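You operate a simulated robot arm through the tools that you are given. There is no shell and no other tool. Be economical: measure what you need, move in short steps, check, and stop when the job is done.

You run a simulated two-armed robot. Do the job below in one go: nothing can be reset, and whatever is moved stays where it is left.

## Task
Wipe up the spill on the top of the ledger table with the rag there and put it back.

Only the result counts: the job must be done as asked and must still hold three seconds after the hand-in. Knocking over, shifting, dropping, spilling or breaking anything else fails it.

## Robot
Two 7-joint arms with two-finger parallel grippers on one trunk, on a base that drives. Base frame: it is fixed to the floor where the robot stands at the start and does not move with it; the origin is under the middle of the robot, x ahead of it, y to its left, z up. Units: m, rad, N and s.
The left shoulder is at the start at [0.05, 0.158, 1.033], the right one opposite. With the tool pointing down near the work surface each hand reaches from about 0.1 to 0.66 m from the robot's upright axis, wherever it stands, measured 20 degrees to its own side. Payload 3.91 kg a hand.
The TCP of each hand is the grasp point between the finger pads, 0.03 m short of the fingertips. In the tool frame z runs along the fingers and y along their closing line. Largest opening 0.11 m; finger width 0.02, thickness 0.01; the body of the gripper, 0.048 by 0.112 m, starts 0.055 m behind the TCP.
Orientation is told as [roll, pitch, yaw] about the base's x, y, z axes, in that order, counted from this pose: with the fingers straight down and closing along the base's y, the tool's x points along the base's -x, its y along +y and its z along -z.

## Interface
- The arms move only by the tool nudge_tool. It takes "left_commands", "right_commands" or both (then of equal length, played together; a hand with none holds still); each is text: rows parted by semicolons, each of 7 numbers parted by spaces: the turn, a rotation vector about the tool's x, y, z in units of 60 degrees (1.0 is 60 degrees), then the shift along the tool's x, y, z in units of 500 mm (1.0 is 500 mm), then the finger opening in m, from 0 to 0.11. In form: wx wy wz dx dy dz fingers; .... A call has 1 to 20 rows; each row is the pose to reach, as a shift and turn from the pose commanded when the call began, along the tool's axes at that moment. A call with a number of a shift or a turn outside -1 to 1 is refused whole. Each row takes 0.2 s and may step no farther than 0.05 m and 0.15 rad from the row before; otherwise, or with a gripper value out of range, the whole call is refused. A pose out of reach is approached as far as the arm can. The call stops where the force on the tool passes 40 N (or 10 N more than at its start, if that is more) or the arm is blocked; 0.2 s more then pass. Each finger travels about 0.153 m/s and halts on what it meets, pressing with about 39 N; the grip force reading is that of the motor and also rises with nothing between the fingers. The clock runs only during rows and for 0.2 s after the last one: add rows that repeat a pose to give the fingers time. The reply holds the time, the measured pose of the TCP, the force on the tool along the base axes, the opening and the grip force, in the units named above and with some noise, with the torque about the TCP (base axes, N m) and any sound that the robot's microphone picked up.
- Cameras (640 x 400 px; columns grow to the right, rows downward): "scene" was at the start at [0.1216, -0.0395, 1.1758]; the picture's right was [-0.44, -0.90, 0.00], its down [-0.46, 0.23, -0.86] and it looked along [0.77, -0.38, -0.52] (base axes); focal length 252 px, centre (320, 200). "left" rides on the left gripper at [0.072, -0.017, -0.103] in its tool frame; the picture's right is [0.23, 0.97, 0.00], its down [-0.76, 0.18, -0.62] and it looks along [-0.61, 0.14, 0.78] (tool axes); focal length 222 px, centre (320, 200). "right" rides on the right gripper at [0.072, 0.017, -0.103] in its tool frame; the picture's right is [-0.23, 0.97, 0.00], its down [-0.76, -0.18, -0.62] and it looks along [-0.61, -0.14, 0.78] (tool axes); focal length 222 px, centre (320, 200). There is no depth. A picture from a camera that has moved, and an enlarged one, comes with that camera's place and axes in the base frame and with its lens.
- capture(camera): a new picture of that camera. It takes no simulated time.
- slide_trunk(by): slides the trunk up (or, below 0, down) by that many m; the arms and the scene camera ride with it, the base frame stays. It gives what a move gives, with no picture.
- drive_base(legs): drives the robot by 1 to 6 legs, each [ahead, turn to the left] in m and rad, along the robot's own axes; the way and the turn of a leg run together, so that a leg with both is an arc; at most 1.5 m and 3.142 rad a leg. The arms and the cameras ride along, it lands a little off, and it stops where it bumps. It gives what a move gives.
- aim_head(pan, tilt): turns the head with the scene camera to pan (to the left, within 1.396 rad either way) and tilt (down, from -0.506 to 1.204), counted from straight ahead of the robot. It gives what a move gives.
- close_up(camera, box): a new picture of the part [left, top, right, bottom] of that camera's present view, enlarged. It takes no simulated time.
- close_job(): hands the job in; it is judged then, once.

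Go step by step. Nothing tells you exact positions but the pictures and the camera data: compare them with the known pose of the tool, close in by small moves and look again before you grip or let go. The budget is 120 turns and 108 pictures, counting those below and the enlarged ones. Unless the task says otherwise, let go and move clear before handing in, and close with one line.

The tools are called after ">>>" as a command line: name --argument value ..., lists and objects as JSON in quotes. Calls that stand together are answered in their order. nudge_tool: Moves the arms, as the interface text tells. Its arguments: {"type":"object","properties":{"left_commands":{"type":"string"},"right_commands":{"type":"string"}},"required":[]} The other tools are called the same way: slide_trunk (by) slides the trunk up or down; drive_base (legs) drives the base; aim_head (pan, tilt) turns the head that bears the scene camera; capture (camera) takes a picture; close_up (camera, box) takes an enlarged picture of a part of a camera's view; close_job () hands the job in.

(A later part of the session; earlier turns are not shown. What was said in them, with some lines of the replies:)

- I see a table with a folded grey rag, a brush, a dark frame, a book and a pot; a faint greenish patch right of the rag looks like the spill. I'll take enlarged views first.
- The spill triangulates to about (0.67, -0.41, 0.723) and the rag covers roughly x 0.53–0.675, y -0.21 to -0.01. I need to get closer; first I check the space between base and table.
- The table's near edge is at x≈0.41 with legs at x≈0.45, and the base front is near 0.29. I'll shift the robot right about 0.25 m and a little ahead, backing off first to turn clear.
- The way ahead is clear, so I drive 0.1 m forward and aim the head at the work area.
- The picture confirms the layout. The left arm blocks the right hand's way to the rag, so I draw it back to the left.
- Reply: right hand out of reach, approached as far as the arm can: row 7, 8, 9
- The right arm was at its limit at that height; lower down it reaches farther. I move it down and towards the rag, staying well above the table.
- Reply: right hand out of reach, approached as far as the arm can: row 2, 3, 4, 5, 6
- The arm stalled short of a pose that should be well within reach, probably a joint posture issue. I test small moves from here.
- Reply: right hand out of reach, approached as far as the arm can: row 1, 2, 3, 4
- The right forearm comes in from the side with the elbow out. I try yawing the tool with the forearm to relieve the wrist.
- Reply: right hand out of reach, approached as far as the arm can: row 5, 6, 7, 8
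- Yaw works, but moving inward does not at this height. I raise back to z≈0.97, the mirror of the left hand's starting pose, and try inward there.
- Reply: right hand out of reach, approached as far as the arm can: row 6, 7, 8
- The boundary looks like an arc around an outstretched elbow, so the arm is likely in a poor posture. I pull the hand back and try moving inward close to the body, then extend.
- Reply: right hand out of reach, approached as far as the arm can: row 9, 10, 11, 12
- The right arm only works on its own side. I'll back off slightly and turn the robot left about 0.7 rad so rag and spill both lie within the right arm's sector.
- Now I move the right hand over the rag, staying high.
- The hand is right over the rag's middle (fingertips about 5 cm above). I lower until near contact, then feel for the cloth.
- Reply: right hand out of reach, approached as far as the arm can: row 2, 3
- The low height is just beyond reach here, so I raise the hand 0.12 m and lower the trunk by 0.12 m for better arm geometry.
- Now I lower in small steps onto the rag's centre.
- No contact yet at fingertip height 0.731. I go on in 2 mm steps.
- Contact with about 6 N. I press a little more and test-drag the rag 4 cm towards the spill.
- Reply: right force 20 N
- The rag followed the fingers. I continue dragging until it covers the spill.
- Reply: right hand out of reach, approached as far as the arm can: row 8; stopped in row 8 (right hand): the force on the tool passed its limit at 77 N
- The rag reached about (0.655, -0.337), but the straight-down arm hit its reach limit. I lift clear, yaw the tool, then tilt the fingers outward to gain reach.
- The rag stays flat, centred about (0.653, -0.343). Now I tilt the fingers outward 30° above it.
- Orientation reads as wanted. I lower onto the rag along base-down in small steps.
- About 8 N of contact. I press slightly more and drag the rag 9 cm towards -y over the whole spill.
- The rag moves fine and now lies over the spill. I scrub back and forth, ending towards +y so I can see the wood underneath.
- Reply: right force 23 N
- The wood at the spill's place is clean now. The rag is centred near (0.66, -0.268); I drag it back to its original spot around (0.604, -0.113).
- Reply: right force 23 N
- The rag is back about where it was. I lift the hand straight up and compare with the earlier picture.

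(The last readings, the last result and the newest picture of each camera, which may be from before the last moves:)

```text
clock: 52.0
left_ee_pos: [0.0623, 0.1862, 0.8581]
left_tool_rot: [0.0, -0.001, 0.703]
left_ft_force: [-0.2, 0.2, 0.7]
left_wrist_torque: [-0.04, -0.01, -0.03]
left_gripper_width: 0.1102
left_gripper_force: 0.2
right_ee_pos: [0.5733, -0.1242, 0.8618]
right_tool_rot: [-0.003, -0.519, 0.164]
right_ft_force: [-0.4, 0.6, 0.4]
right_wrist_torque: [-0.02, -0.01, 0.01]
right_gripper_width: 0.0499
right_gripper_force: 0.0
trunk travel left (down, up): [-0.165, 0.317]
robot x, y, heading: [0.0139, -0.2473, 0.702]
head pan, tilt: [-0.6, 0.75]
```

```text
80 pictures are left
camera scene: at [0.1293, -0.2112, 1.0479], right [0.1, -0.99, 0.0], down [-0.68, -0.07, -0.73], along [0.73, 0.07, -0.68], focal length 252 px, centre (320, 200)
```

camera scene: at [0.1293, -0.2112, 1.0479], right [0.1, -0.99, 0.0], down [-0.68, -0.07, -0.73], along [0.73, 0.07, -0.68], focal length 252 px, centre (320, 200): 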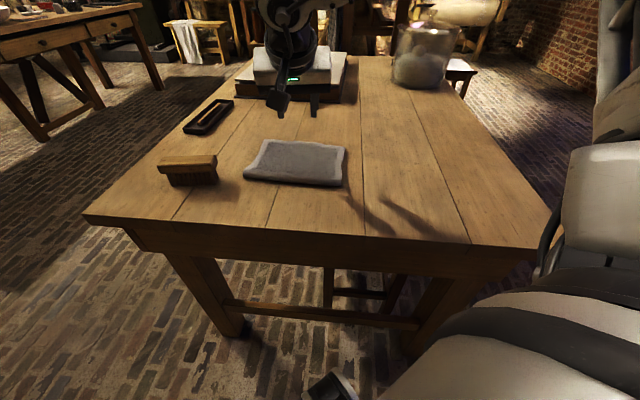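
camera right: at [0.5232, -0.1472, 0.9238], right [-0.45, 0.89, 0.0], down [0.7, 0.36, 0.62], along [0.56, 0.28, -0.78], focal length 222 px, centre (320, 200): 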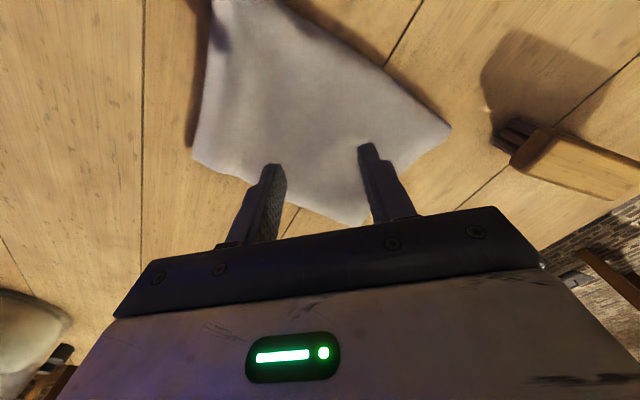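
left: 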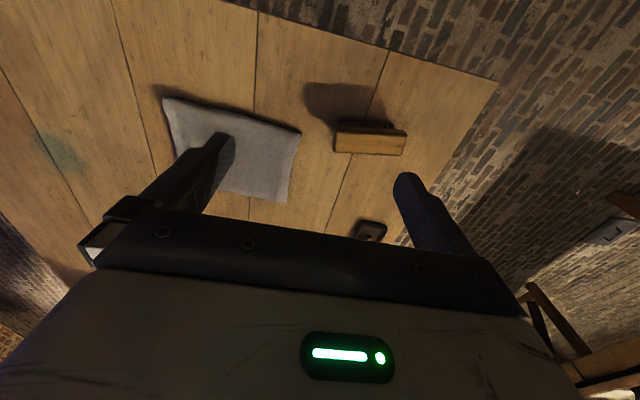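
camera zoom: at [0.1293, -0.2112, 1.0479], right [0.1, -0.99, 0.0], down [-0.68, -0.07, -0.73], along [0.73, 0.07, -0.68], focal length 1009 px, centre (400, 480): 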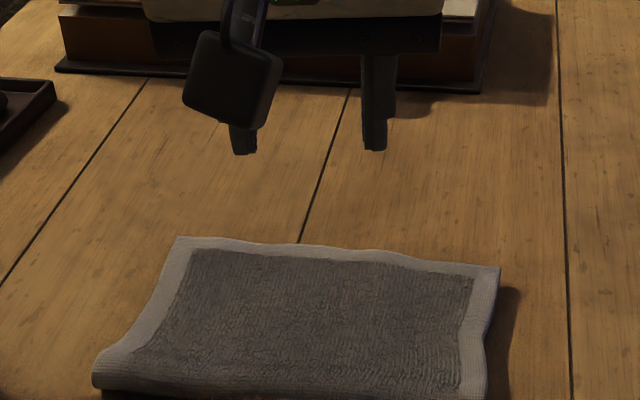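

The rag sits within under a centimetre of its starting place. I check the spill area once more.

>>> close_up --camera "scene" --box '[360, 100, 500, 200]'

```text
4.00 times, centred on (430, 150) of scene
camera zoom: at [0.1293, -0.2112, 1.0479], right [0.1, -0.99, 0.0], down [-0.68, -0.07, -0.73], along [0.73, 0.07, -0.68], focal length 1009 px, centre (-120, 400)
```

zoom: 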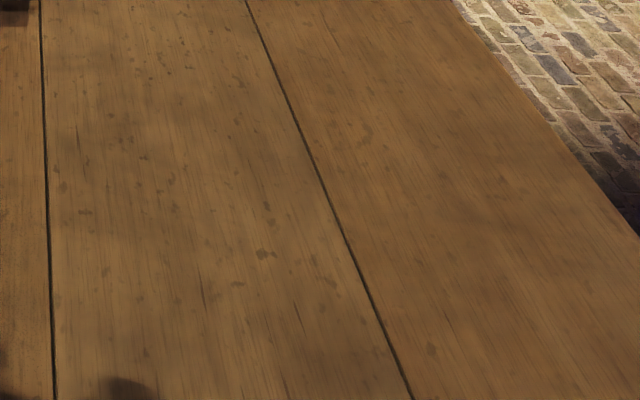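

The spill is gone, the rag lies where it was, and the hand is clear, so I hand in.

>>> close_job

```text
The job is handed in.
```

I wiped up the spill with the rag, and no trace of it shows in the final close-up. The rag is back within about a centimetre of where it started, and the job is handed in.
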